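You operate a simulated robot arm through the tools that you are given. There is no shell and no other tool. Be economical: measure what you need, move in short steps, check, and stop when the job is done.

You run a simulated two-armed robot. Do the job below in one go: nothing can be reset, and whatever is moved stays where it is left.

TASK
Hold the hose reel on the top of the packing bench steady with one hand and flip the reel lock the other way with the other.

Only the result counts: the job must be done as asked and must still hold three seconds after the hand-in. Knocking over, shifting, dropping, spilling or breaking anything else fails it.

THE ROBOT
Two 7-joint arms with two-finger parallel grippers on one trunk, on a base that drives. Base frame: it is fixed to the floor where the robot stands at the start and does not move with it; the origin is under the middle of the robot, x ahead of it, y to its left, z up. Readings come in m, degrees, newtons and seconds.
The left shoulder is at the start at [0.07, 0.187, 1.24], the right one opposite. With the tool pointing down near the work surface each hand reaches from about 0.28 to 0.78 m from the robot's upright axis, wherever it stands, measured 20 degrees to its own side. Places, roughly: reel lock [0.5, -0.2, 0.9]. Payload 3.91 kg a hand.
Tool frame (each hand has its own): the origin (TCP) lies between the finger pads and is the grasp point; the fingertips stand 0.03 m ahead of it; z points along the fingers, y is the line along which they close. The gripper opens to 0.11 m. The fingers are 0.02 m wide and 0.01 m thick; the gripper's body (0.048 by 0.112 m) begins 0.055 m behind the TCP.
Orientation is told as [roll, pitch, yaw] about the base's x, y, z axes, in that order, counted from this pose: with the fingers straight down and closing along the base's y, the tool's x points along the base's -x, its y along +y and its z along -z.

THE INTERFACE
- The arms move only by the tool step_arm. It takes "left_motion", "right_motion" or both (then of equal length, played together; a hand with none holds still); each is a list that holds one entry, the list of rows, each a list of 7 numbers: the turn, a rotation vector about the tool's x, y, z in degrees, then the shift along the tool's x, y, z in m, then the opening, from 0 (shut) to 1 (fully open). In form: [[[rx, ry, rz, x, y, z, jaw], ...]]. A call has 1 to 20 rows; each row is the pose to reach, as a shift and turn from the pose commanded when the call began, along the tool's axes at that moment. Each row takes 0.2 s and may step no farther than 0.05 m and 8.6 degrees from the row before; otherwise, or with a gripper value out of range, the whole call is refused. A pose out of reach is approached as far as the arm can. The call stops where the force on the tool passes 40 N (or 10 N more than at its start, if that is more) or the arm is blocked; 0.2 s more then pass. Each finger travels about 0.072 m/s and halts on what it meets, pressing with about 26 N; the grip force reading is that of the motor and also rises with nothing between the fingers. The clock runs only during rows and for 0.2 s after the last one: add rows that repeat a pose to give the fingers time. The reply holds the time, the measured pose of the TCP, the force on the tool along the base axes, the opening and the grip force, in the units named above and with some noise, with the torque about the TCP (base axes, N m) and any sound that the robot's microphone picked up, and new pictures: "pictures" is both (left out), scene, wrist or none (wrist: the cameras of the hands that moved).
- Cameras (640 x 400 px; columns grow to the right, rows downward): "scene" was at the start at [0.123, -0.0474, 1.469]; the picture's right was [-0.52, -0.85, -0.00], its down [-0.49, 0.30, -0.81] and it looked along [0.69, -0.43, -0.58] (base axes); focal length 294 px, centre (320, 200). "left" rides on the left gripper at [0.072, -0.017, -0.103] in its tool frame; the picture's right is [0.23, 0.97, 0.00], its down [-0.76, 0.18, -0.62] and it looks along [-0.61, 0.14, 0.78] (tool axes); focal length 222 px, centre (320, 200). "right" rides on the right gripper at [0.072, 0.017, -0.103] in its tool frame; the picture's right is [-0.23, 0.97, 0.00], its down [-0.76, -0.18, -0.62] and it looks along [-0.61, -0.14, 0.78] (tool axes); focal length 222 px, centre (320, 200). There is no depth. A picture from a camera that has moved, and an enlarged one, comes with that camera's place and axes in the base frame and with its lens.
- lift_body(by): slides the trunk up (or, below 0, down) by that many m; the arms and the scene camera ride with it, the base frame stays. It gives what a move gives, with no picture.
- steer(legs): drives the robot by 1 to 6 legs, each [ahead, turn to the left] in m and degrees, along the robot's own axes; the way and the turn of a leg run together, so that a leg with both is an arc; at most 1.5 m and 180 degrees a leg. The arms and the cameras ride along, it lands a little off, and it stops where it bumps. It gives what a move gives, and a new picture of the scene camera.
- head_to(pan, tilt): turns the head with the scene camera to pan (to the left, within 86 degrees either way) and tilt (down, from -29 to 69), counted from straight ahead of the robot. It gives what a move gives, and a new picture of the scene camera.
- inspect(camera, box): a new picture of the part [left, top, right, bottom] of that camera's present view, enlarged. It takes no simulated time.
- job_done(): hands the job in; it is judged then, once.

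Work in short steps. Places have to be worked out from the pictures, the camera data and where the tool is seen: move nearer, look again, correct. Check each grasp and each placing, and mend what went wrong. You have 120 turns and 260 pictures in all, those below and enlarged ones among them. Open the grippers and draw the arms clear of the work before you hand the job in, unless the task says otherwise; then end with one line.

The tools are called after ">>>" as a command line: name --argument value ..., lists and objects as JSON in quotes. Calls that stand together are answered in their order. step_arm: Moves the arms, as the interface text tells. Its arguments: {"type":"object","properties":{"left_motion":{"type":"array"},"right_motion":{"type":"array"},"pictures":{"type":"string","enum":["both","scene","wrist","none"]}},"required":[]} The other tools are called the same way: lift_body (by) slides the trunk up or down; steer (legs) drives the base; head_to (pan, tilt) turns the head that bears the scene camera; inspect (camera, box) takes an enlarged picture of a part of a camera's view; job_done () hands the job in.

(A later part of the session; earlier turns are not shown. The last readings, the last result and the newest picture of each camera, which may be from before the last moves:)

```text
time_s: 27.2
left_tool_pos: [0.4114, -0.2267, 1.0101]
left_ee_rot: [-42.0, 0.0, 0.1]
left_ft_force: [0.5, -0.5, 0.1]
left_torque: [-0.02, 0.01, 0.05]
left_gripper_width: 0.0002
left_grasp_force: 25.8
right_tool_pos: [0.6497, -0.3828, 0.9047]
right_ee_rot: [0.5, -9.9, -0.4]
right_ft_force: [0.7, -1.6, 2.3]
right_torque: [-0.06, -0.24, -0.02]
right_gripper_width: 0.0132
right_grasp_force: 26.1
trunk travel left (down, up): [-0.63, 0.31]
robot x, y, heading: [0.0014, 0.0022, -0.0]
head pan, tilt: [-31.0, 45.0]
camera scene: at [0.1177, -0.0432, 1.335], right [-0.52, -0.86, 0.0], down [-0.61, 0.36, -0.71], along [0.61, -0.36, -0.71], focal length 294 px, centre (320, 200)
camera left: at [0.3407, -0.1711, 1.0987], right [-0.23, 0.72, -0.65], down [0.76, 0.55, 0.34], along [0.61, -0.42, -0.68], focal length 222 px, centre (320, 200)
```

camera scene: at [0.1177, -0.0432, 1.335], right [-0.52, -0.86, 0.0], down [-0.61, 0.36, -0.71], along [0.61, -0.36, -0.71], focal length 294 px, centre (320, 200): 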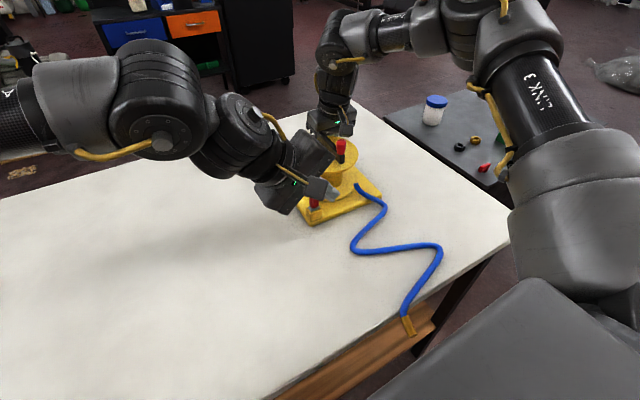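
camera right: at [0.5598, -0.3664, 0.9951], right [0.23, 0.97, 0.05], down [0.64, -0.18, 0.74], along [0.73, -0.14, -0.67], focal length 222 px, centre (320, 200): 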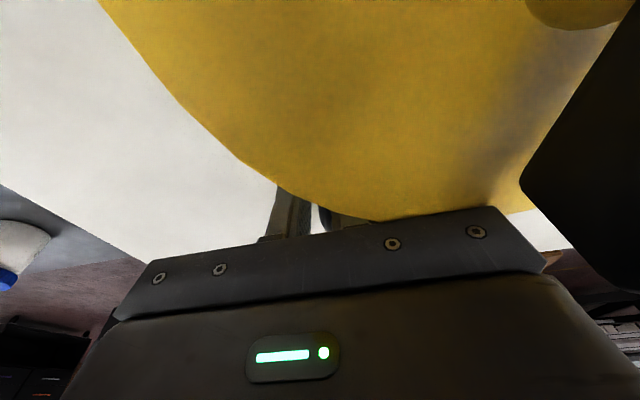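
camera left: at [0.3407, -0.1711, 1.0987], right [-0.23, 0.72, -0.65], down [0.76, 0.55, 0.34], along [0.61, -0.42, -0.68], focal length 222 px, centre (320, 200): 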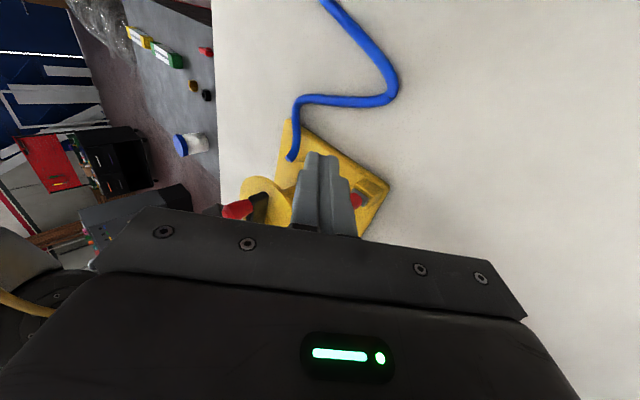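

The rolled pose is well within reach. I bring the closed fingertips down beside the lever on its -x side (tip about [0.445,-0.246,0.926]), not touching yet.

>>> step_arm --left_motion '[[[0, 0, 0, -0.01, 0.014, 0.015, 0], [0, 0, 0, -0.02, 0.028, 0.03, 0], [0, 0, 0, -0.034, 0.0415, 0.0461, 0], [0, 0, 0, -0.034, 0.0415, 0.0461, 0]]]'

>>> inspect --camera "scene" --box '[265, 150, 375, 230]'

>>> inspect --camera "left" --box '[240, 100, 440, 240]'

```text
time_s: 28.2
left_tool_pos: [0.4489, -0.2265, 0.9459]
left_ee_rot: [-42.0, 0.0, 0.1]
left_ft_force: [-0.1, -0.1, -0.7]
left_torque: [0.0, -0.04, -0.01]
left_gripper_width: 0.0002
left_grasp_force: 25.8
right_tool_pos: [0.6505, -0.3833, 0.9039]
right_ee_rot: [0.4, -9.9, -0.3]
right_ft_force: [-0.2, -0.2, 2.9]
right_torque: [-0.03, 0.03, -0.03]
right_gripper_width: 0.0134
right_grasp_force: 25.8
trunk travel left (down, up): [-0.63, 0.31]
robot x, y, heading: [0.002, 0.0004, 0.0]
head pan, tilt: [-31.0, 45.0]
camera scene: at [0.1177, -0.0432, 1.3349], right [-0.52, -0.86, 0.0], down [-0.61, 0.36, -0.71], along [0.61, -0.36, -0.71], focal length 294 px, centre (320, 200)
camera left: at [0.3749, -0.1707, 1.0355], right [-0.23, 0.72, -0.65], down [0.76, 0.55, 0.34], along [0.61, -0.42, -0.68], focal length 222 px, centre (320, 200)
```

scene: 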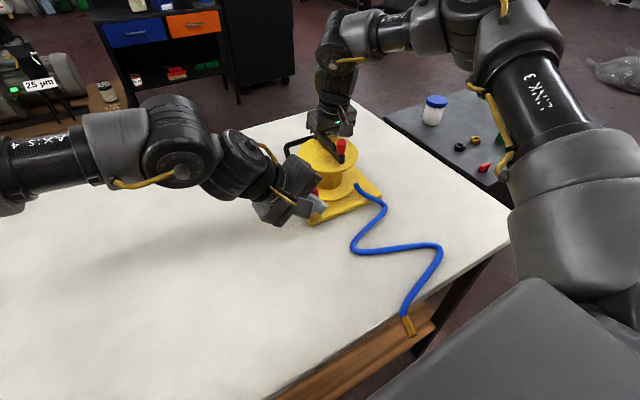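
left: 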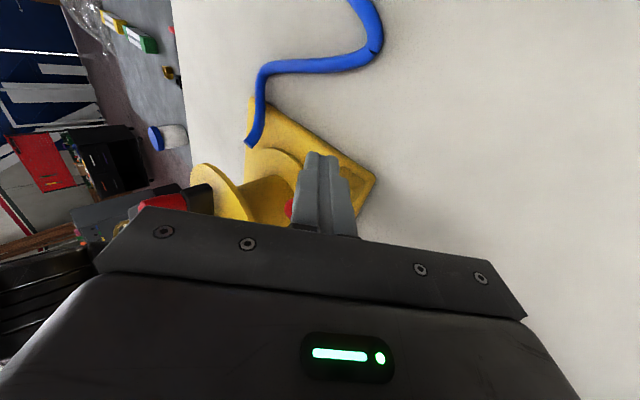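

```text
5.00 times, centred on (320, 190) of scene
camera zoom: at [0.1177, -0.0432, 1.3349], right [-0.52, -0.86, 0.0], down [-0.61, 0.36, -0.71], along [0.61, -0.36, -0.71], focal length 1470 px, centre (320, 250)
```

zoom: 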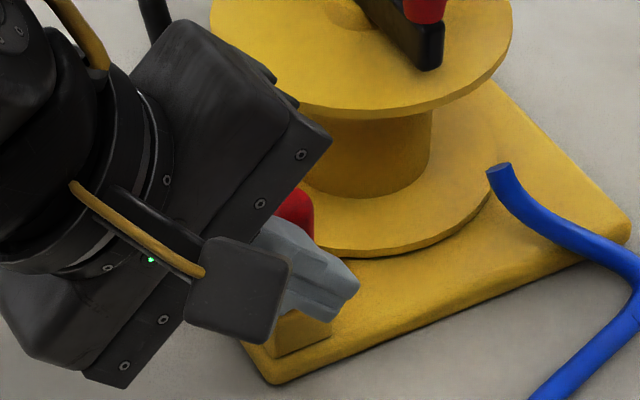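

```text
2.86 times, centred on (340, 170) of left
camera zoom: at [0.3749, -0.1707, 1.0355], right [-0.23, 0.72, -0.65], down [0.76, 0.55, 0.34], along [0.61, -0.42, -0.68], focal length 635 px, centre (263, 286)
```

zoom: 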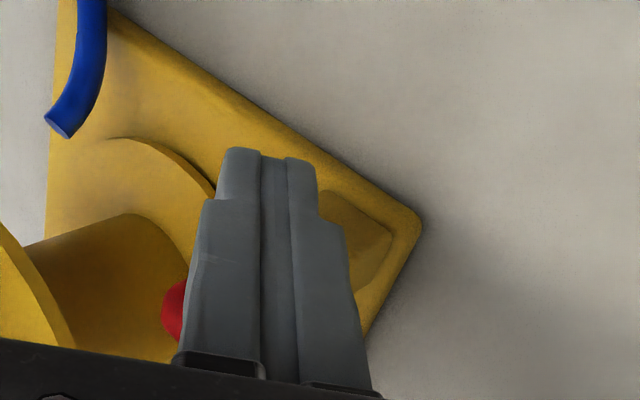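

Fingertips stand just in front of the lever. I push +x by 25 mm in small steps and watch the forces on both hands.

>>> step_arm --left_motion '[[[0, 0, 0, -0.005, 0, 0, 0], [0, 0, 0, -0.01, 0, 0, 0], [0, 0, 0, -0.015, 0, 0, 0], [0, 0, 0, -0.02, 0, 0, 0], [0, 0, 0, -0.025, 0, 0, 0]]]'

```text
time_s: 29.4
left_tool_pos: [0.4688, -0.2277, 0.9463]
left_ee_rot: [-41.9, 0.2, -0.1]
left_ft_force: [-11.3, 5.4, 1.8]
left_torque: [0.08, 0.2, -0.22]
left_gripper_width: 0.0
left_grasp_force: 26.5
right_tool_pos: [0.6491, -0.385, 0.9044]
right_ee_rot: [0.4, -10.0, -0.4]
right_ft_force: [10.0, -6.1, 0.2]
right_torque: [-0.16, -0.08, -0.18]
right_gripper_width: 0.0132
right_grasp_force: 26.1
trunk travel left (down, up): [-0.63, 0.31]
robot x, y, heading: [0.0002, -0.0022, -0.1]
head pan, tilt: [-31.0, 45.0]
camera scene: at [0.1176, -0.0436, 1.3349], right [-0.52, -0.86, 0.0], down [-0.61, 0.36, -0.71], along [0.61, -0.36, -0.71], focal length 294 px, centre (320, 200)
camera left: at [0.3973, -0.1719, 1.0356], right [-0.23, 0.73, -0.65], down [0.76, 0.55, 0.34], along [0.6, -0.42, -0.68], focal length 222 px, centre (320, 200)
```

scene: 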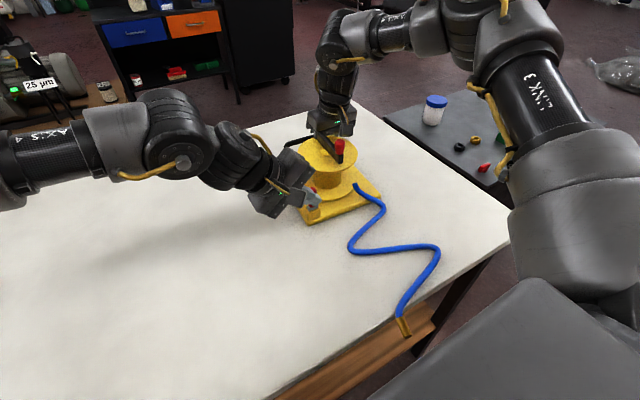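
left: 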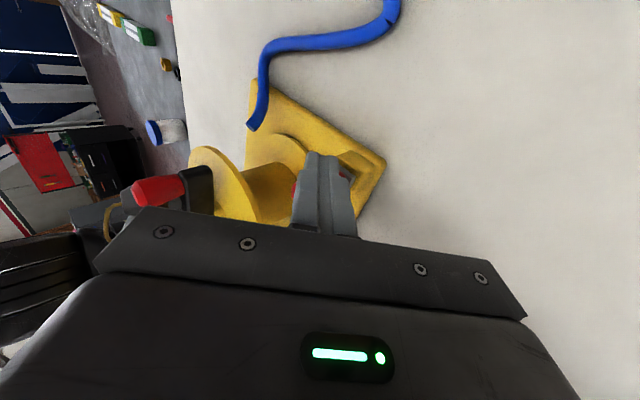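

About 11 N in +x is passed straight through to the right hand, so the lever resists. I look closely to see whether it tilted at all.

>>> inspect --camera "scene" --box '[265, 150, 375, 230]'

>>> inspect --camera "left" --box '[240, 100, 440, 240]'

```text
5.00 times, centred on (320, 190) of scene
camera zoom: at [0.1176, -0.0436, 1.3349], right [-0.52, -0.86, 0.0], down [-0.61, 0.36, -0.71], along [0.61, -0.36, -0.71], focal length 1470 px, centre (320, 250)
```

zoom: 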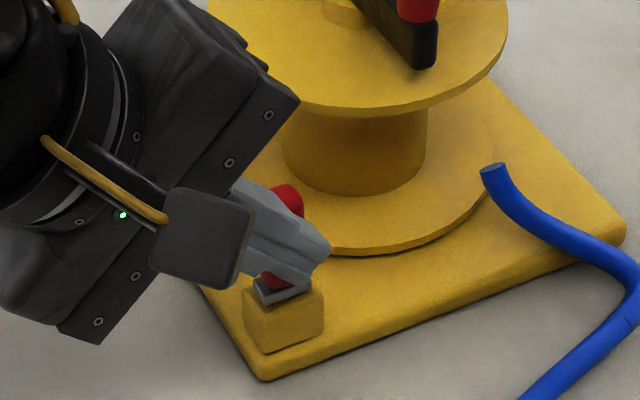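

```text
2.86 times, centred on (340, 170) of left
camera zoom: at [0.3973, -0.1719, 1.0356], right [-0.23, 0.73, -0.65], down [0.76, 0.55, 0.34], along [0.6, -0.42, -0.68], focal length 635 px, centre (263, 286)
```

zoom: 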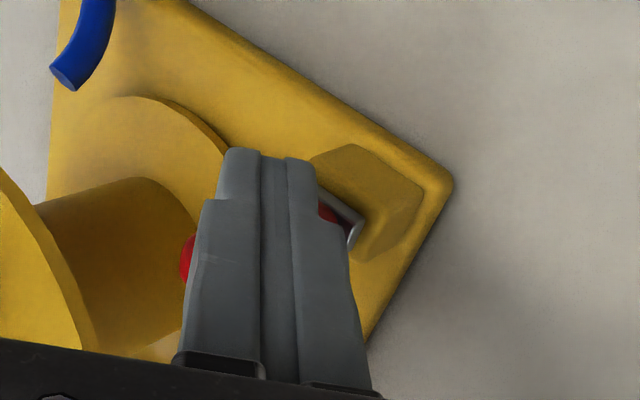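

The lever did not tilt; instead the reel crept a few mm, so +x at that force isn't it. The lever's shank is wide along y, so it likely swings along y. I back off, go round to its +y side, and stop just short.

>>> step_arm --left_motion '[[[0, 0, 0, 0.015, 0, 0, 0], [0, 0, 0, 0.03, 0, 0, 0], [0, 0, 0, 0.03, 0.02, -0.018, 0], [0, 0, 0, 0.03, 0.037, -0.0335, 0], [0, 0, 0, 0.01, 0.037, -0.0335, 0], [0, 0, 0, -0.008, 0.037, -0.0335, 0], [0, 0, 0, -0.008, 0.037, -0.0335, 0]]]'

>>> inspect --camera "scene" --box '[265, 150, 375, 230]'

>>> inspect --camera "left" --box '[180, 100, 380, 240]'

```text
time_s: 31.0
left_tool_pos: [0.4813, -0.1765, 0.9484]
left_ee_rot: [-41.9, 0.0, 0.1]
left_ft_force: [0.2, -0.2, 0.5]
left_torque: [0.02, 0.04, 0.0]
left_gripper_width: 0.0002
left_grasp_force: 26.0
right_tool_pos: [0.6496, -0.383, 0.9036]
right_ee_rot: [0.4, -9.9, -0.2]
right_ft_force: [-0.8, -0.5, 4.1]
right_torque: [0.01, 0.06, -0.02]
right_gripper_width: 0.0129
right_grasp_force: 25.9
trunk travel left (down, up): [-0.63, 0.31]
robot x, y, heading: [-0.0003, 0.0002, -0.2]
head pan, tilt: [-31.0, 45.0]
camera scene: at [0.1174, -0.043, 1.335], right [-0.52, -0.86, 0.0], down [-0.61, 0.36, -0.71], along [0.61, -0.36, -0.71], focal length 294 px, centre (320, 200)
camera left: at [0.4081, -0.1208, 1.0367], right [-0.23, 0.72, -0.65], down [0.76, 0.55, 0.34], along [0.61, -0.42, -0.68], focal length 222 px, centre (320, 200)
```

scene: 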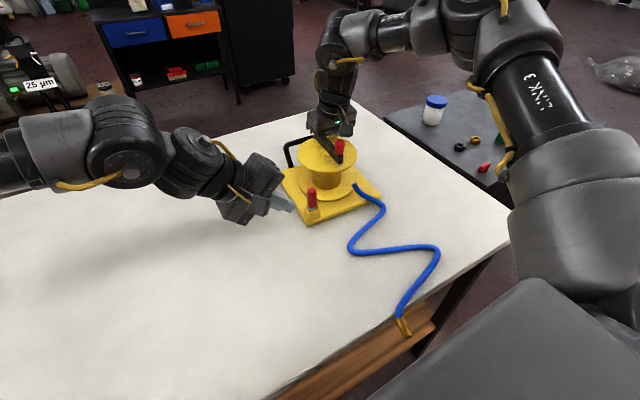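
left: 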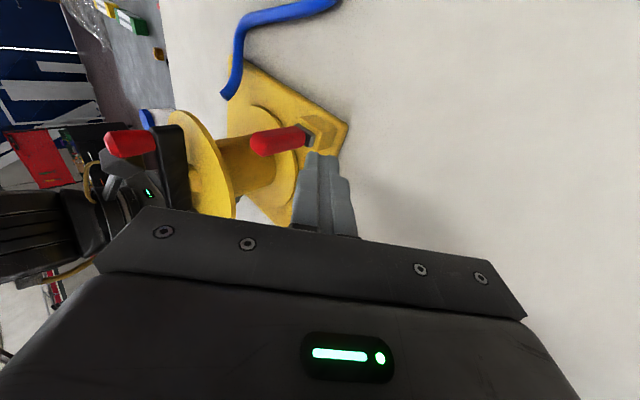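

```text
5.00 times, centred on (320, 190) of scene
camera zoom: at [0.1174, -0.043, 1.335], right [-0.52, -0.86, 0.0], down [-0.61, 0.36, -0.71], along [0.61, -0.36, -0.71], focal length 1470 px, centre (320, 250)
```

zoom: 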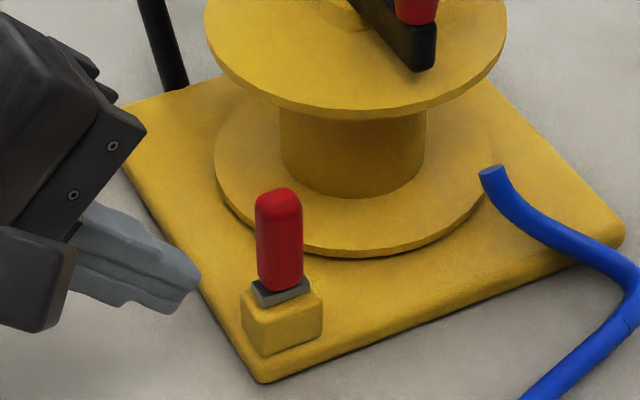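

```text
2.86 times, centred on (280, 170) of left
camera zoom: at [0.4081, -0.1208, 1.0367], right [-0.23, 0.72, -0.65], down [0.76, 0.55, 0.34], along [0.61, -0.42, -0.68], focal length 635 px, centre (434, 286)
```

zoom: 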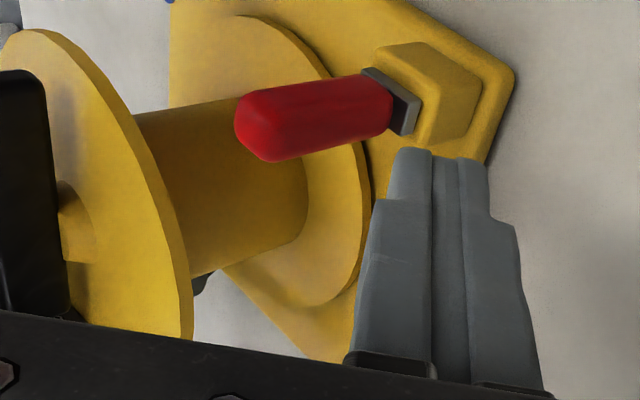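

The lever is truly upright. I push -y from here, 50 mm total in 10 mm steps, which should press about 12 mm past contact.

>>> step_arm --left_motion '[[[0, 0, 0, 0, -0.0111, 0.01, 0], [0, 0, 0, 0, -0.0186, 0.0167, 0], [0, 0, 0, 0, -0.026, 0.0234, 0], [0, 0, 0, 0, -0.0297, 0.0268, 0], [0, 0, 0, 0, -0.0334, 0.0301, 0], [0, 0, 0, 0, -0.0371, 0.0334, 0]]]'

>>> inspect --camera "scene" --box '[265, 150, 375, 230]'

```text
time_s: 32.4
left_tool_pos: [0.4787, -0.2271, 0.9482]
left_ee_rot: [-42.0, 0.0, 0.0]
left_ft_force: [-4.9, 4.4, 0.4]
left_torque: [0.15, 0.1, -0.13]
left_gripper_width: 0.0001
left_grasp_force: 26.6
right_tool_pos: [0.6481, -0.3842, 0.9044]
right_ee_rot: [0.4, -9.9, -0.2]
right_ft_force: [1.6, -5.0, 3.5]
right_torque: [-0.1, -0.24, -0.05]
right_gripper_width: 0.0127
right_grasp_force: 25.9
trunk travel left (down, up): [-0.63, 0.31]
robot x, y, heading: [0.001, -0.0022, 0.0]
head pan, tilt: [-31.0, 45.0]
camera scene: at [0.1172, -0.0433, 1.335], right [-0.52, -0.86, 0.0], down [-0.61, 0.36, -0.71], along [0.61, -0.36, -0.71], focal length 294 px, centre (320, 200)
camera left: at [0.406, -0.1716, 1.0376], right [-0.23, 0.72, -0.65], down [0.76, 0.55, 0.34], along [0.61, -0.42, -0.68], focal length 222 px, centre (320, 200)
```

scene: 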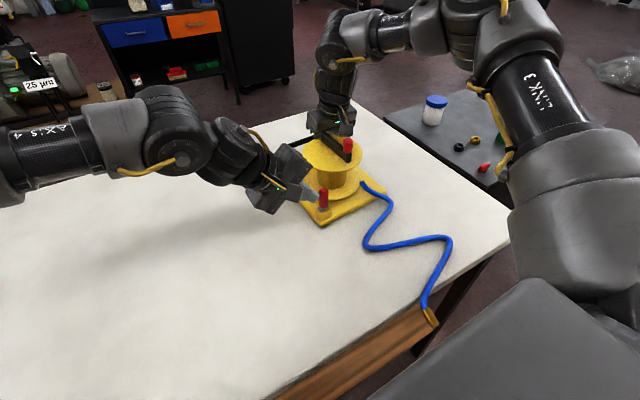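
left: 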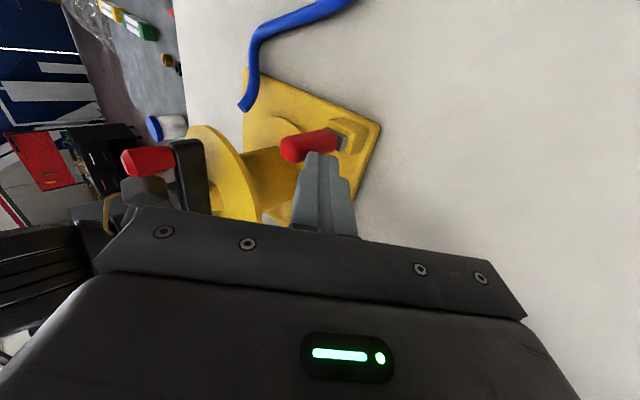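

```text
5.00 times, centred on (320, 190) of scene
camera zoom: at [0.1172, -0.0433, 1.335], right [-0.52, -0.86, 0.0], down [-0.61, 0.36, -0.71], along [0.61, -0.36, -0.71], focal length 1470 px, centre (320, 250)
```

zoom: 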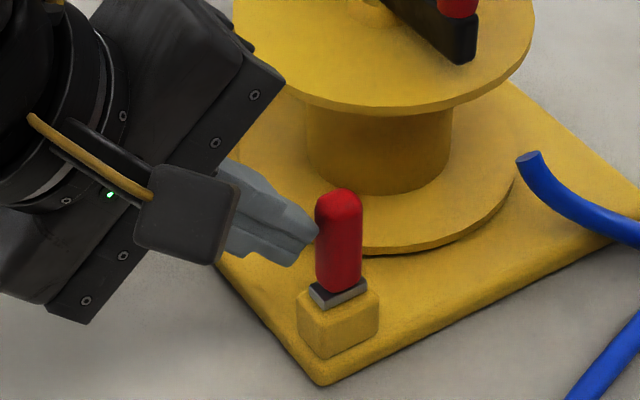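

-y isn't it either: the whole reel swung about 2 cm around my handle grip at only ~5 N, so this hold is too weak against yaw. I'll change the plan: release the handle, turn the robot to the right so both hands work comfortably, and hold the reel from above at its middle, pressing down. First I retract both hands.

>>> step_arm --left_motion '[[[0, 0, 0, 0, 0.0111, -0.01, 0], [0, 0, 0, 0, 0.03, -0.027, 0], [0, 0, 0, 0, 0.03, -0.06, 0], [0, 0, 0, 0, 0.02, -0.1, 0], [0, 0, 0, 0, 0.01, -0.14, 0], [0, 0, 0, 0, 0.0, -0.17, 0], [0, 0, 0, 0, 0.0, -0.17, 0]]]' --right_motion '[[[0, 0, 0, 0, 0, 0, 0.3], [0, 0, 0, 0, 0, 0, 0.6], [0, 0, 0, 0, 0, 0, 0.6], [0, 0, 0, -0.004, 0, -0.025, 0.6], [0, 0, 0, -0.009, 0, -0.06, 0.6], [0, 0, 0, -0.015, 0, -0.1, 0.6], [0, 0, 0, -0.02, 0, -0.14, 0.6]]]'

```text
time_s: 34.0
left_tool_pos: [0.4788, -0.1135, 1.0756]
left_ee_rot: [-42.0, 0.1, 0.0]
left_ft_force: [0.1, -0.2, 0.4]
left_torque: [-0.01, -0.04, -0.02]
left_gripper_width: 0.0001
left_grasp_force: 26.4
right_tool_pos: [0.6391, -0.3848, 1.0437]
right_ee_rot: [0.4, -9.9, -0.2]
right_ft_force: [-0.1, 0.4, -0.2]
right_torque: [0.02, -0.01, 0.02]
right_gripper_width: 0.0658
right_grasp_force: 0.0
right hand out of reach, approached as far as the arm can: row 7
trunk travel left (down, up): [-0.63, 0.31]
robot x, y, heading: [-0.0044, 0.0002, 0.0]
head pan, tilt: [-31.0, 45.0]
camera scene: at [0.1168, -0.0429, 1.335], right [-0.52, -0.86, 0.0], down [-0.61, 0.36, -0.71], along [0.61, -0.36, -0.71], focal length 294 px, centre (320, 200)
camera right: at [0.5495, -0.368, 1.1358], right [0.23, 0.97, 0.05], down [0.64, -0.18, 0.74], along [0.73, -0.14, -0.67], focal length 222 px, centre (320, 200)
camera left: at [0.4056, -0.0575, 1.1632], right [-0.23, 0.72, -0.65], down [0.76, 0.55, 0.34], along [0.61, -0.42, -0.68], focal length 222 px, centre (320, 200)
```

scene: 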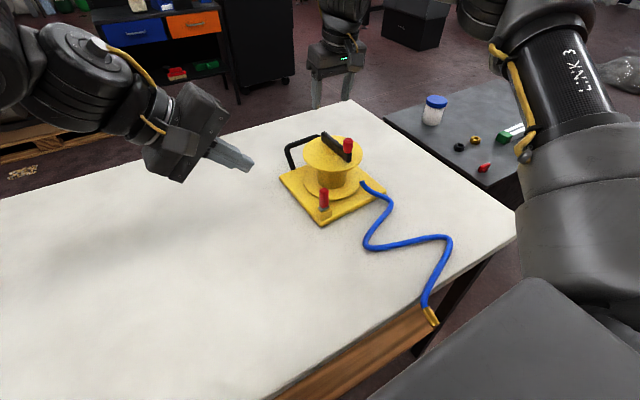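
right: 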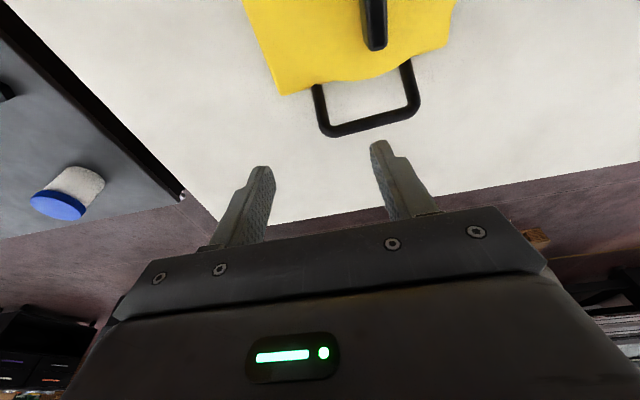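
left: 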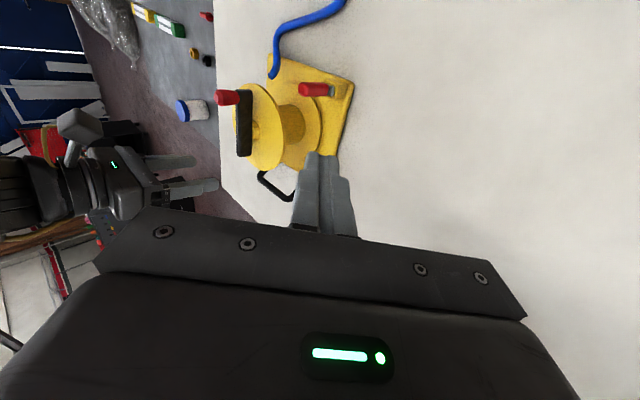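

Both hands are clear. I straighten both tools and pull them in above the bench before turning the base.

>>> step_arm --left_motion '[[[-8.4, 0, 0, 0, 0.0, -0.01, 0.2], [-16.8, 0, 0, 0, 0.01, -0.02, 0.4], [-25.2, 0, 0, 0, 0.02, -0.02, 0.5], [-33.6, 0, 0, 0, 0.03, -0.02, 0.5], [-42, 0, 0, 0, 0.04, -0.02, 0.5], [-42, 0, 0, 0, 0.04, -0.02, 0.5]]]' --right_motion '[[[0, 0, 0, 0.02, 0, -0.03, 0.6], [0, 4, 0, 0.05, 0, -0.06, 0.6], [0, 8, 0, 0.09, 0, -0.08, 0.6], [0, 9.9, 0, 0.12, 0, -0.09, 0.6], [0, 9.9, 0, 0.15, 0, -0.09, 0.6], [0, 9.9, 0, 0.15, 0, -0.09, 0.6]]]' --pictures "none"

>>> steer --legs '[[-0.02, 0], [0, -18]]'

```text
time_s: 35.4
left_tool_pos: [0.4807, -0.0675, 1.0618]
left_ee_rot: [0.0, 0.1, 0.1]
left_ft_force: [1.1, -0.2, -0.5]
left_torque: [-0.07, 0.04, 0.03]
left_gripper_width: 0.055
left_grasp_force: 0.1
right_tool_pos: [0.4772, -0.3828, 1.1093]
right_ee_rot: [0.4, 0.4, -0.3]
right_ft_force: [0.4, 0.5, 0.5]
right_torque: [0.0, 0.01, 0.0]
right_gripper_width: 0.0659
right_grasp_force: 0.1
trunk travel left (down, up): [-0.63, 0.31]
robot x, y, heading: [0.0034, 0.0002, 0.4]
head pan, tilt: [-31.0, 45.0]
```

```text
time_s: 37.2
left_tool_pos: [0.4166, -0.2127, 1.0622]
left_ee_rot: [0.1, 0.1, -17.9]
left_ft_force: [-0.1, 0.3, 0.3]
left_torque: [0.02, 0.01, 0.0]
left_gripper_width: 0.0548
left_grasp_force: 0.2
right_tool_pos: [0.316, -0.5105, 1.1078]
right_ee_rot: [0.3, 0.2, -18.0]
right_ft_force: [0.1, -0.1, -0.1]
right_torque: [0.0, -0.01, 0.0]
right_gripper_width: 0.0659
right_grasp_force: 0.0
trunk travel left (down, up): [-0.63, 0.31]
robot x, y, heading: [-0.0182, 0.0016, -17.9]
head pan, tilt: [-31.0, 45.0]
camera scene: at [0.0807, -0.0774, 1.3349], right [-0.75, -0.66, 0.0], down [-0.47, 0.53, -0.71], along [0.46, -0.53, -0.71], focal length 294 px, centre (320, 200)
```

scene: 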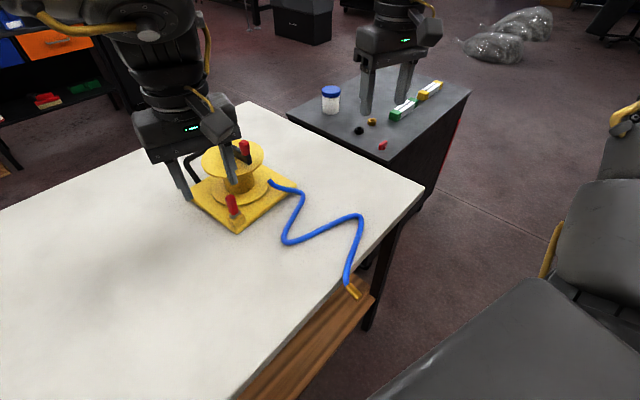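

The turn landed well with no bump. I centre the head on the reel.

>>> head_to --pan -14 --tilt 43

>>> inspect --camera "scene" --box '[250, 100, 450, 240]'

>>> inspect --camera "left" --box '[100, 0, 400, 200]'

>>> inspect --camera "right" --box '[340, 0, 640, 200]'

```text
time_s: 38.0
left_tool_pos: [0.4157, -0.2127, 1.062]
left_ee_rot: [-0.1, 0.1, -17.8]
left_ft_force: [1.0, 0.3, 0.2]
left_torque: [0.01, 0.04, -0.01]
left_gripper_width: 0.0549
left_grasp_force: 0.0
right_tool_pos: [0.3153, -0.5121, 1.1094]
right_ee_rot: [0.3, 0.2, -18.1]
right_ft_force: [-0.4, -0.6, -0.4]
right_torque: [0.0, -0.02, -0.01]
right_gripper_width: 0.066
right_grasp_force: 0.0
trunk travel left (down, up): [-0.63, 0.31]
robot x, y, heading: [-0.0185, -0.0013, -17.8]
head pan, tilt: [-14.0, 43.0]
camera scene: at [0.0964, -0.0609, 1.3378], right [-0.53, -0.85, 0.0], down [-0.58, 0.36, -0.73], along [0.62, -0.39, -0.68], focal length 294 px, centre (320, 200)
```

scene: 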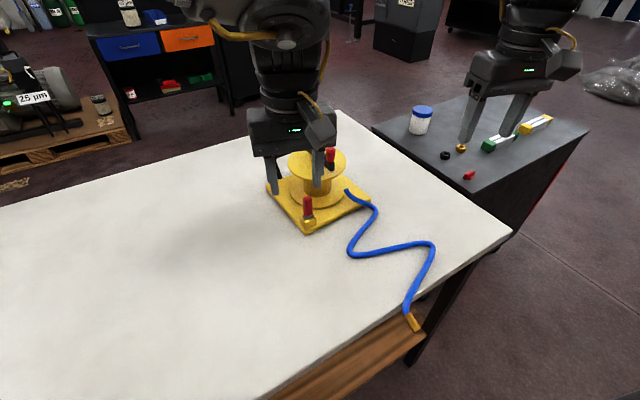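

```text
2.86 times, centred on (350, 170) of scene
camera zoom: at [0.0964, -0.0609, 1.3378], right [-0.53, -0.85, 0.0], down [-0.58, 0.36, -0.73], along [0.62, -0.39, -0.68], focal length 840 px, centre (234, 286)
```

zoom: 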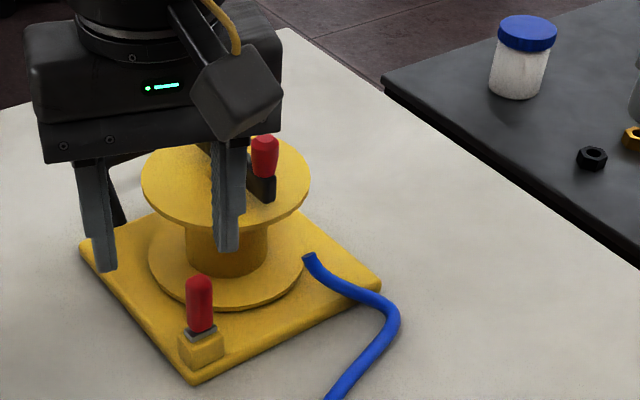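

```text
2.00 times, centred on (250, 100) of left
camera zoom: at [0.3411, -0.2075, 1.1664], right [0.08, 1.0, 0.0], down [0.78, -0.06, 0.62], along [0.62, -0.05, -0.78], focal length 444 px, centre (460, 400)
```

zoom: 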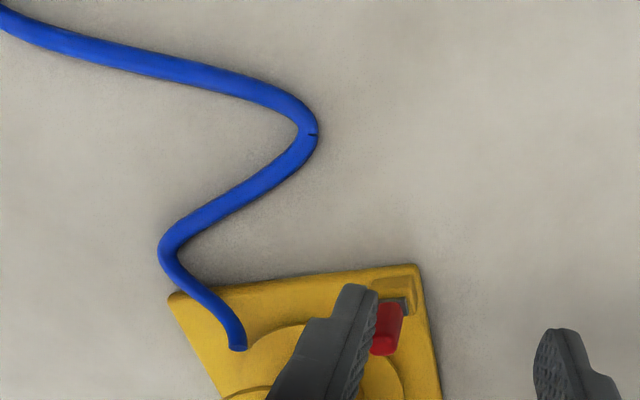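

```text
2.00 times, centred on (490, 100) of right
camera zoom: at [0.2511, -0.4742, 1.2139], right [0.52, 0.86, 0.01], down [0.67, -0.41, 0.62], along [0.53, -0.32, -0.78], focal length 444 px, centre (-20, 400)
```

zoom: 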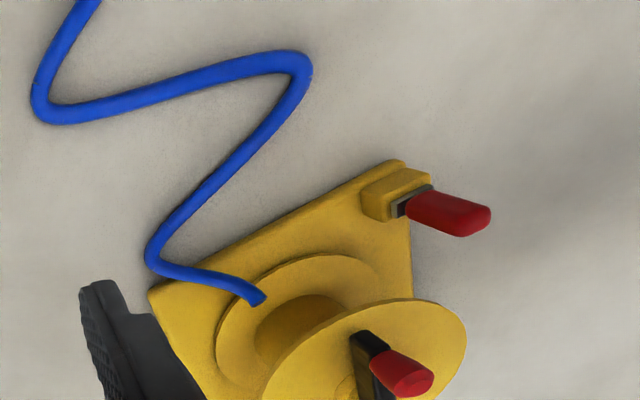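

Lever now at about (0.474,-0.263); drum axis about (0.55,-0.335) with the crank bar running roughly along x, z≈0.96–0.978. I bring the right hand above the drum centre, turned so that it closes across the crank bar.

>>> step_arm --right_motion '[[[0, 0, -4, -0.025, 0.035, 0, 0.6], [0, 0, -8, -0.05, 0.07, 0, 0.6], [0, 0, -12, -0.076, 0.104, 0, 0.6], [0, 0, -16, -0.102, 0.139, 0, 0.6], [0, 0, -20, -0.128, 0.174, 0, 0.6], [0, 0, -24, -0.153, 0.208, 0, 0.6], [0, 0, -28, -0.1786, 0.243, 0, 0.6], [0, 0, -28, -0.1786, 0.243, 0, 0.6]]]'

```text
time_s: 39.8
left_tool_pos: [0.4146, -0.2116, 1.0625]
left_ee_rot: [0.0, -0.1, -17.8]
left_ft_force: [0.4, -0.1, 0.4]
left_torque: [0.0, 0.0, 0.0]
left_gripper_width: 0.0552
left_grasp_force: 0.0
right_tool_pos: [0.3899, -0.4217, 1.046]
right_ee_rot: [0.4, -0.2, 10.0]
right_ft_force: [0.3, 0.2, 0.0]
right_torque: [0.0, 0.01, 0.02]
right_gripper_width: 0.0662
right_grasp_force: 0.0
right hand out of reach, approached as far as the arm can: row 2, 3, 4, 5, 6, 7, 8
trunk travel left (down, up): [-0.63, 0.31]
robot x, y, heading: [-0.0191, -0.0013, -17.9]
head pan, tilt: [-14.0, 43.0]
camera scene: at [0.0963, -0.0607, 1.3378], right [-0.53, -0.85, 0.0], down [-0.58, 0.36, -0.73], along [0.62, -0.39, -0.68], focal length 294 px, centre (320, 200)
camera right: at [0.3151, -0.4182, 1.1519], right [0.05, 1.0, 0.01], down [0.78, -0.05, 0.62], along [0.62, -0.03, -0.78], focal length 222 px, centre (320, 200)
```

scene: 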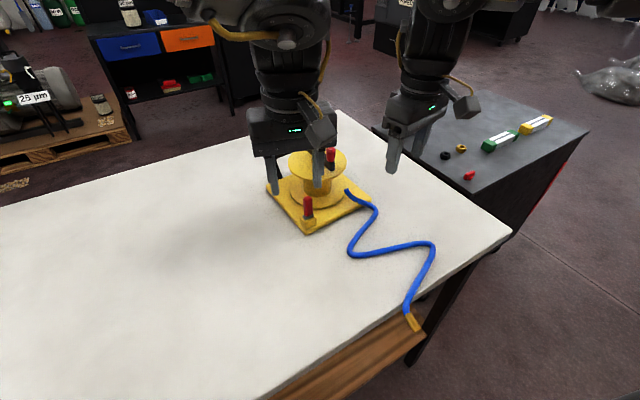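
right: 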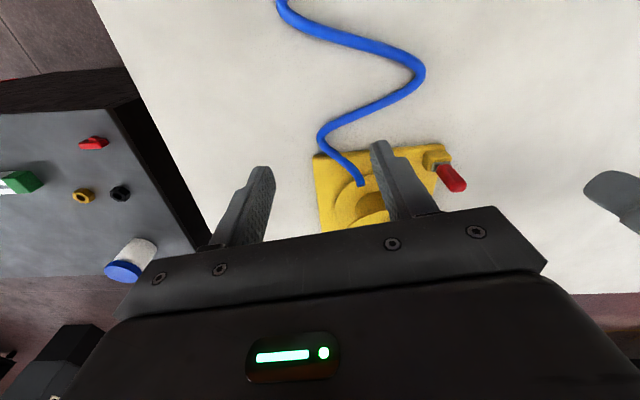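

The hand sagged since it's too near shoulder height. I raise the trunk 0.12 and continue.

>>> lift_body --by 0.12

>>> step_arm --right_motion '[[[0, 0, 0, -0.04, 0.02, 0, 0.6], [0, 0, 0, -0.075, 0.035, 0, 0.6], [0, 0, 0, -0.11, 0.05, 0, 0.6], [0, 0, 0, -0.145, 0.06, 0, 0.6], [0, 0, 0, -0.18, 0.06, 0.02, 0.6], [0, 0, 0, -0.18, 0.06, 0.04, 0.6]]]'

```text
time_s: 41.3
left_tool_pos: [0.4136, -0.212, 1.1822]
left_ee_rot: [0.0, 0.1, -17.8]
left_ft_force: [-0.7, 0.8, 0.5]
left_torque: [0.02, -0.02, 0.03]
left_gripper_width: 0.055
left_grasp_force: 0.0
right_tool_pos: [0.3909, -0.4222, 1.1669]
right_ee_rot: [0.5, -0.1, 9.9]
right_ft_force: [-0.5, -0.3, 0.4]
right_torque: [0.02, 0.02, 0.02]
right_gripper_width: 0.0662
right_grasp_force: 0.0
trunk travel left (down, up): [-0.75, 0.19]
robot x, y, heading: [-0.016, 0.0013, -17.6]
head pan, tilt: [-14.0, 43.0]
```

```text
time_s: 42.7
left_tool_pos: [0.4145, -0.2128, 1.1828]
left_ee_rot: [0.1, 0.1, -17.8]
left_ft_force: [-0.4, 0.0, 0.6]
left_torque: [-0.02, 0.0, -0.02]
left_gripper_width: 0.0551
left_grasp_force: 0.1
right_tool_pos: [0.4033, -0.4144, 1.1269]
right_ee_rot: [0.6, -0.3, 9.9]
right_ft_force: [0.5, -0.3, -0.1]
right_torque: [0.02, -0.02, 0.0]
right_gripper_width: 0.0659
right_grasp_force: 0.1
right hand out of reach, approached as far as the arm can: row 1, 2, 3, 4, 5, 6
trunk travel left (down, up): [-0.75, 0.19]
robot x, y, heading: [-0.0193, 0.0026, -18.0]
head pan, tilt: [-14.0, 43.0]
camera scene: at [0.0964, -0.0606, 1.4578], right [-0.53, -0.85, 0.0], down [-0.58, 0.36, -0.73], along [0.62, -0.39, -0.68], focal length 294 px, centre (320, 200)
camera right: at [0.3274, -0.4117, 1.2309], right [0.06, 1.0, 0.01], down [0.78, -0.05, 0.63], along [0.63, -0.03, -0.78], focal length 222 px, centre (320, 200)
```

scene: 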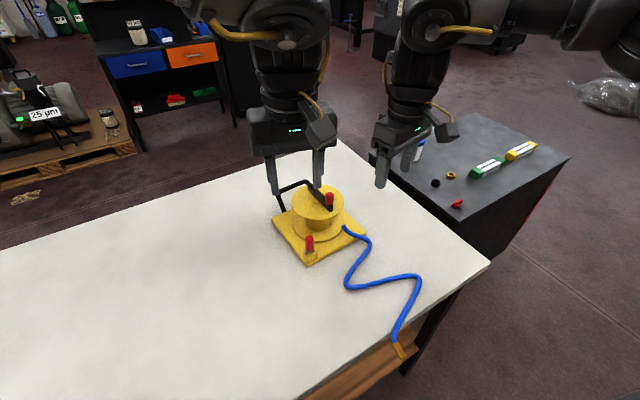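
right: 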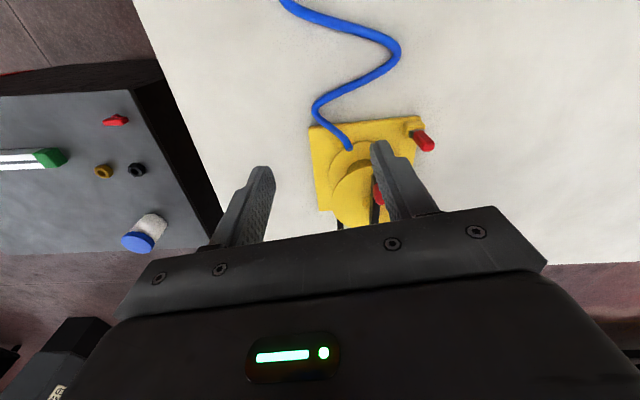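

The positive yaw seems to pin a wrist joint. I turn the right hand back to the robot's heading and then try moving inward again.

>>> step_arm --right_motion '[[[0, 0, 8, 0, 0, 0, 0.6], [0, 0, 16, 0, 0, 0, 0.6], [0, 0, 24, 0, 0, 0, 0.6], [0, 0, 28, 0, 0, 0, 0.6], [0, 0, 28, -0.03, 0.02, 0, 0.6], [0, 0, 28, -0.06, 0.04, 0, 0.6], [0, 0, 28, -0.09, 0.06, 0, 0.6], [0, 0, 28, -0.12, 0.07, 0, 0.6]]]' --pictures "wrist"

```text
time_s: 44.5
left_tool_pos: [0.4157, -0.2131, 1.1812]
left_ee_rot: [-0.1, 0.1, -17.8]
left_ft_force: [0.6, -0.4, -0.3]
left_torque: [-0.02, 0.0, -0.03]
left_gripper_width: 0.0549
left_grasp_force: 0.1
right_tool_pos: [0.3988, -0.4001, 1.1087]
right_ee_rot: [0.7, 0.1, -18.1]
right_ft_force: [0.2, 1.0, 0.1]
right_torque: [0.03, 0.0, 0.0]
right_gripper_width: 0.0662
right_grasp_force: 0.0
right hand out of reach, approached as far as the arm can: row 2, 3, 4, 5, 6, 7, 8
trunk travel left (down, up): [-0.75, 0.19]
robot x, y, heading: [-0.0221, 0.0001, -18.1]
head pan, tilt: [-14.0, 43.0]
camera right: at [0.3345, -0.3631, 1.2129], right [0.52, 0.86, 0.01], down [0.67, -0.41, 0.62], along [0.54, -0.31, -0.78], focal length 222 px, centre (320, 200)
```

right: 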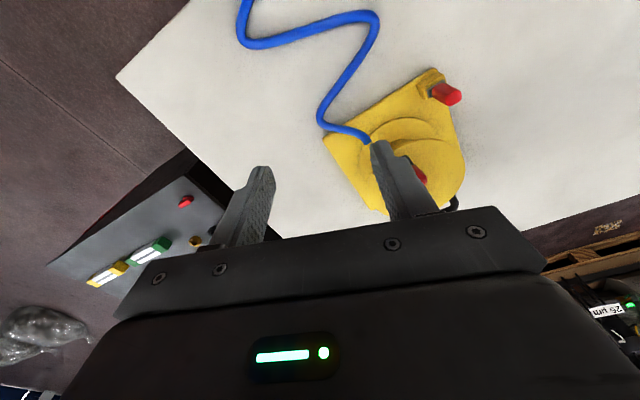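

Possibly the arms are limiting each other, as the left hand is only 0.19 m away. I move the left hand well aside and try the right hand again.

>>> step_arm --left_motion '[[[0, 0, 0, 0, 0.05, 0, 0.5], [0, 0, 0, 0, 0.1, 0, 0.5], [0, 0, 0, 0, 0.15, 0, 0.5], [0, 0, 0, 0, 0.19, 0, 0.5], [0, 0, 0, 0, 0.2, 0, 0.5]]]' --pictures "none"

>>> step_arm --right_motion '[[[0, 0, 0, 0, 0, -0.02, 0.6], [0, 0, 0, -0.03, 0.03, -0.02, 0.6], [0, 0, 0, -0.06, 0.06, -0.02, 0.6], [0, 0, 0, -0.09, 0.09, -0.02, 0.6], [0, 0, 0, -0.12, 0.11, -0.02, 0.6], [0, 0, 0, -0.12, 0.11, -0.02, 0.6]]]'

```text
time_s: 45.7
left_tool_pos: [0.4757, -0.0227, 1.181]
left_ee_rot: [0.0, 0.1, -17.8]
left_ft_force: [-0.5, -0.1, 0.4]
left_torque: [0.01, 0.01, -0.02]
left_gripper_width: 0.055
left_grasp_force: 0.1
right_tool_pos: [0.3993, -0.4002, 1.1088]
right_ee_rot: [0.6, 0.0, -18.1]
right_ft_force: [0.3, 0.5, -0.3]
right_torque: [0.03, 0.0, -0.01]
right_gripper_width: 0.0657
right_grasp_force: 0.1
trunk travel left (down, up): [-0.75, 0.19]
robot x, y, heading: [-0.0179, -0.0017, -17.8]
head pan, tilt: [-14.0, 43.0]
```

```text
time_s: 47.1
left_tool_pos: [0.4748, -0.0226, 1.182]
left_ee_rot: [0.0, 0.1, -17.8]
left_ft_force: [0.2, 0.4, -0.9]
left_torque: [0.0, 0.03, -0.02]
left_gripper_width: 0.055
left_grasp_force: 0.1
right_tool_pos: [0.4032, -0.4072, 1.114]
right_ee_rot: [0.6, 0.0, -18.1]
right_ft_force: [0.3, 0.8, 0.7]
right_torque: [-0.01, -0.02, 0.01]
right_gripper_width: 0.0659
right_grasp_force: 0.0
right hand out of reach, approached as far as the arm can: row 1, 2, 3, 4, 5, 6
trunk travel left (down, up): [-0.75, 0.19]
robot x, y, heading: [-0.0207, -0.001, -17.8]
head pan, tilt: [-14.0, 43.0]
camera scene: at [0.0966, -0.0605, 1.4578], right [-0.53, -0.85, 0.0], down [-0.58, 0.36, -0.73], along [0.62, -0.39, -0.68], focal length 294 px, centre (320, 200)
camera right: at [0.3374, -0.3697, 1.2182], right [0.52, 0.86, 0.01], down [0.67, -0.41, 0.62], along [0.54, -0.31, -0.78], focal length 222 px, centre (320, 200)
```

scene: 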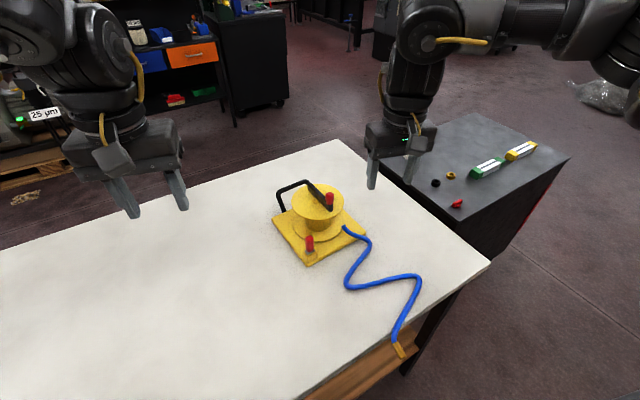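
right: 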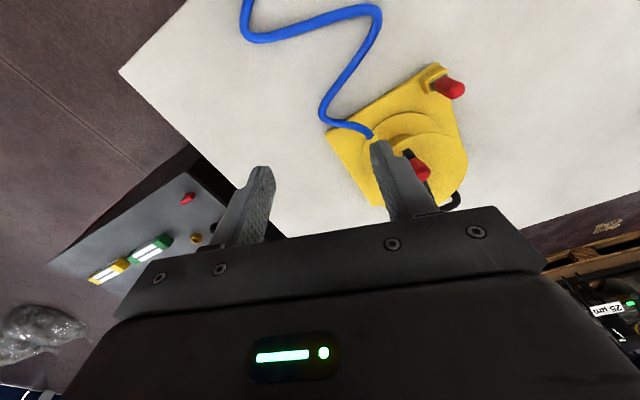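

The vertical pose pins the right arm; rolling worked for the left hand, and it suggests a better hold: roll the right hand so that its fingers point left, and grip the drum's upper flange rim from the right (one finger above, one below), where I can also press down. I roll in place first.

>>> step_arm --right_motion '[[[-8.5, 0, 0, 0, 0, 0, 0.6], [-17, 0, 0, 0, 0, 0, 0.6], [-25.5, 0, 0, 0, 0, 0, 0.6], [-34, 0, 0, 0, 0, 0, 0.6], [-42.5, 0, 0, 0, 0, 0, 0.6], [-51, 0, 0, 0, 0, 0, 0.6], [-59.5, 0, 0, 0, 0, 0, 0.6], [-68, 0, 0, 0, 0, 0, 0.6], [-75, 0, 0, 0, 0, 0, 0.6], [-75, 0, 0, 0, 0, 0, 0.6]]]'

```text
time_s: 49.3
left_tool_pos: [0.4751, -0.0225, 1.181]
left_ee_rot: [0.1, 0.0, -17.8]
left_ft_force: [-0.8, 0.0, 0.2]
left_torque: [-0.03, 0.03, 0.03]
left_gripper_width: 0.055
left_grasp_force: 0.0
right_tool_pos: [0.3956, -0.4106, 1.1118]
right_ee_rot: [75.3, -0.1, -18.1]
right_ft_force: [-0.5, 0.5, 0.2]
right_torque: [-0.01, -0.02, 0.0]
right_gripper_width: 0.0661
right_grasp_force: 0.1
right hand out of reach, approached as far as the arm can: row 9, 10
trunk travel left (down, up): [-0.75, 0.19]
robot x, y, heading: [-0.0173, 0.0017, -17.8]
head pan, tilt: [-14.0, 43.0]
camera scene: at [0.0962, -0.0607, 1.4578], right [-0.53, -0.85, 0.0], down [-0.58, 0.36, -0.73], along [0.62, -0.39, -0.68], focal length 294 px, centre (320, 200)
camera right: at [0.2961, -0.4791, 1.1561], right [0.29, 0.16, 0.94], down [0.52, -0.85, -0.01], along [0.8, 0.5, -0.33], focal length 222 px, centre (320, 200)
```

scene: 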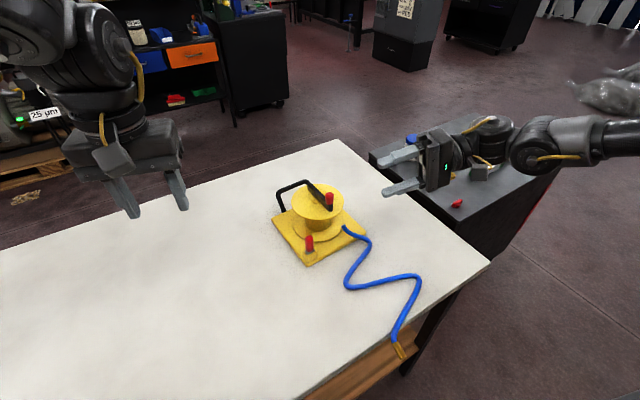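
right: 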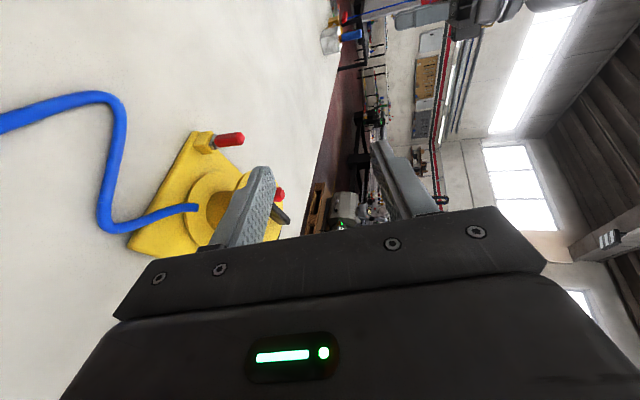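

That pose works well. I now move to a standoff right of the drum at about (0.52,-0.47,0.955), levelling the fingers.

>>> step_arm --right_motion '[[[-3, 0, 0, -0.025, -0.02, 0, 0.6], [-6, 0, 0, -0.05, -0.045, 0.0, 0.6], [-9, 0, 0, -0.075, -0.075, 0.0, 0.6], [-12, 0, 0, -0.1, -0.105, 0.01, 0.6], [-13, 0, 0, -0.12, -0.135, 0.02, 0.6], [-13, 0, 0, -0.1367, -0.1563, 0.0232, 0.6], [-13, 0, 0, -0.1367, -0.1563, 0.0232, 0.6]]]'

>>> inspect --camera "scene" --box '[250, 150, 450, 290]'

```text
time_s: 50.9
left_tool_pos: [0.476, -0.0228, 1.1812]
left_ee_rot: [0.0, 0.1, -17.9]
left_ft_force: [0.6, 0.0, 0.2]
left_torque: [0.0, -0.02, 0.02]
left_gripper_width: 0.055
left_grasp_force: 0.0
right_tool_pos: [0.3227, -0.393, 1.0956]
right_ee_rot: [88.2, 0.0, -18.2]
right_ft_force: [0.1, 0.0, 0.1]
right_torque: [-0.03, 0.0, -0.01]
right_gripper_width: 0.0661
right_grasp_force: 0.0
right hand out of reach, approached as far as the arm can: row 1, 2, 3, 4, 5, 6, 7
trunk travel left (down, up): [-0.75, 0.19]
robot x, y, heading: [-0.0246, 0.002, -17.9]
head pan, tilt: [-14.0, 43.0]
camera scene: at [0.0964, -0.0606, 1.4578], right [-0.53, -0.85, 0.0], down [-0.58, 0.36, -0.73], along [0.62, -0.39, -0.68], focal length 294 px, centre (320, 200)
camera right: at [0.2209, -0.4677, 1.1163], right [0.22, -0.04, 0.97], down [0.53, -0.83, -0.16], along [0.82, 0.55, -0.16], focal length 222 px, centre (320, 200)
```

scene: 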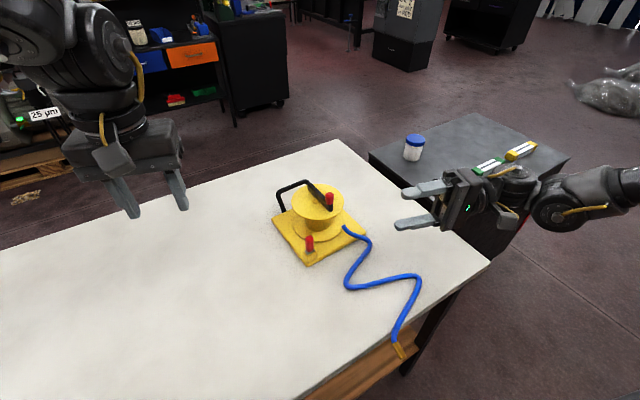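
right: 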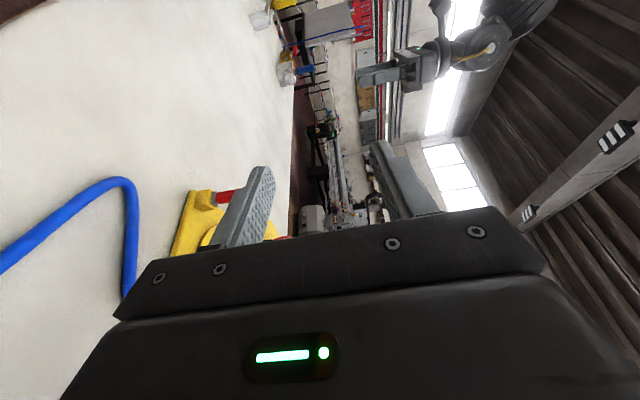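

```text
2.86 times, centred on (350, 220) of scene
camera zoom: at [0.0964, -0.0606, 1.4578], right [-0.53, -0.85, 0.0], down [-0.58, 0.36, -0.73], along [0.62, -0.39, -0.68], focal length 840 px, centre (234, 143)
```

zoom: 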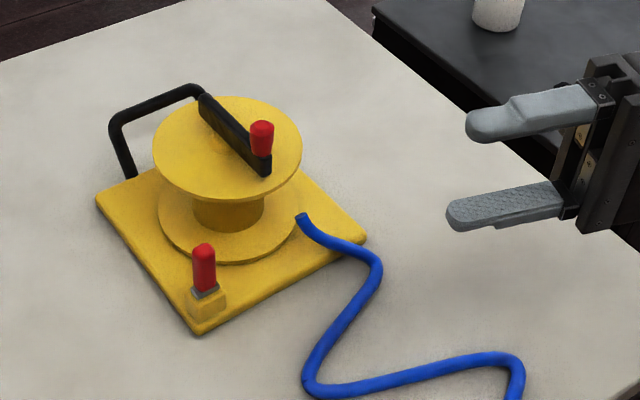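

Level fingers make it retreat. I go back to ~45° roll and see whether the hand can move forward to the drum from there.

>>> step_arm --right_motion '[[[8.5, 0, 0, -0.02, 0, 0, 0.6], [17, 0, 0, -0.04, 0, 0, 0.6], [25.5, 0, 0, -0.06, 0.0, 0, 0.6], [34, 0, 0, -0.08, 0.0, 0, 0.6], [43, 0, 0, -0.1, 0.0, 0, 0.6], [43, 0, 0, -0.13, 0.0, 0.0, 0.6], [43, 0, 0, -0.16, 0.0, 0.0, 0.6], [43, 0, 0, -0.19, 0.0, 0.0, 0.6], [43, 0, 0, -0.19, 0.0, 0.0, 0.6]]]'

```text
refused: row 5 steps farther than a row can; nothing moved
```

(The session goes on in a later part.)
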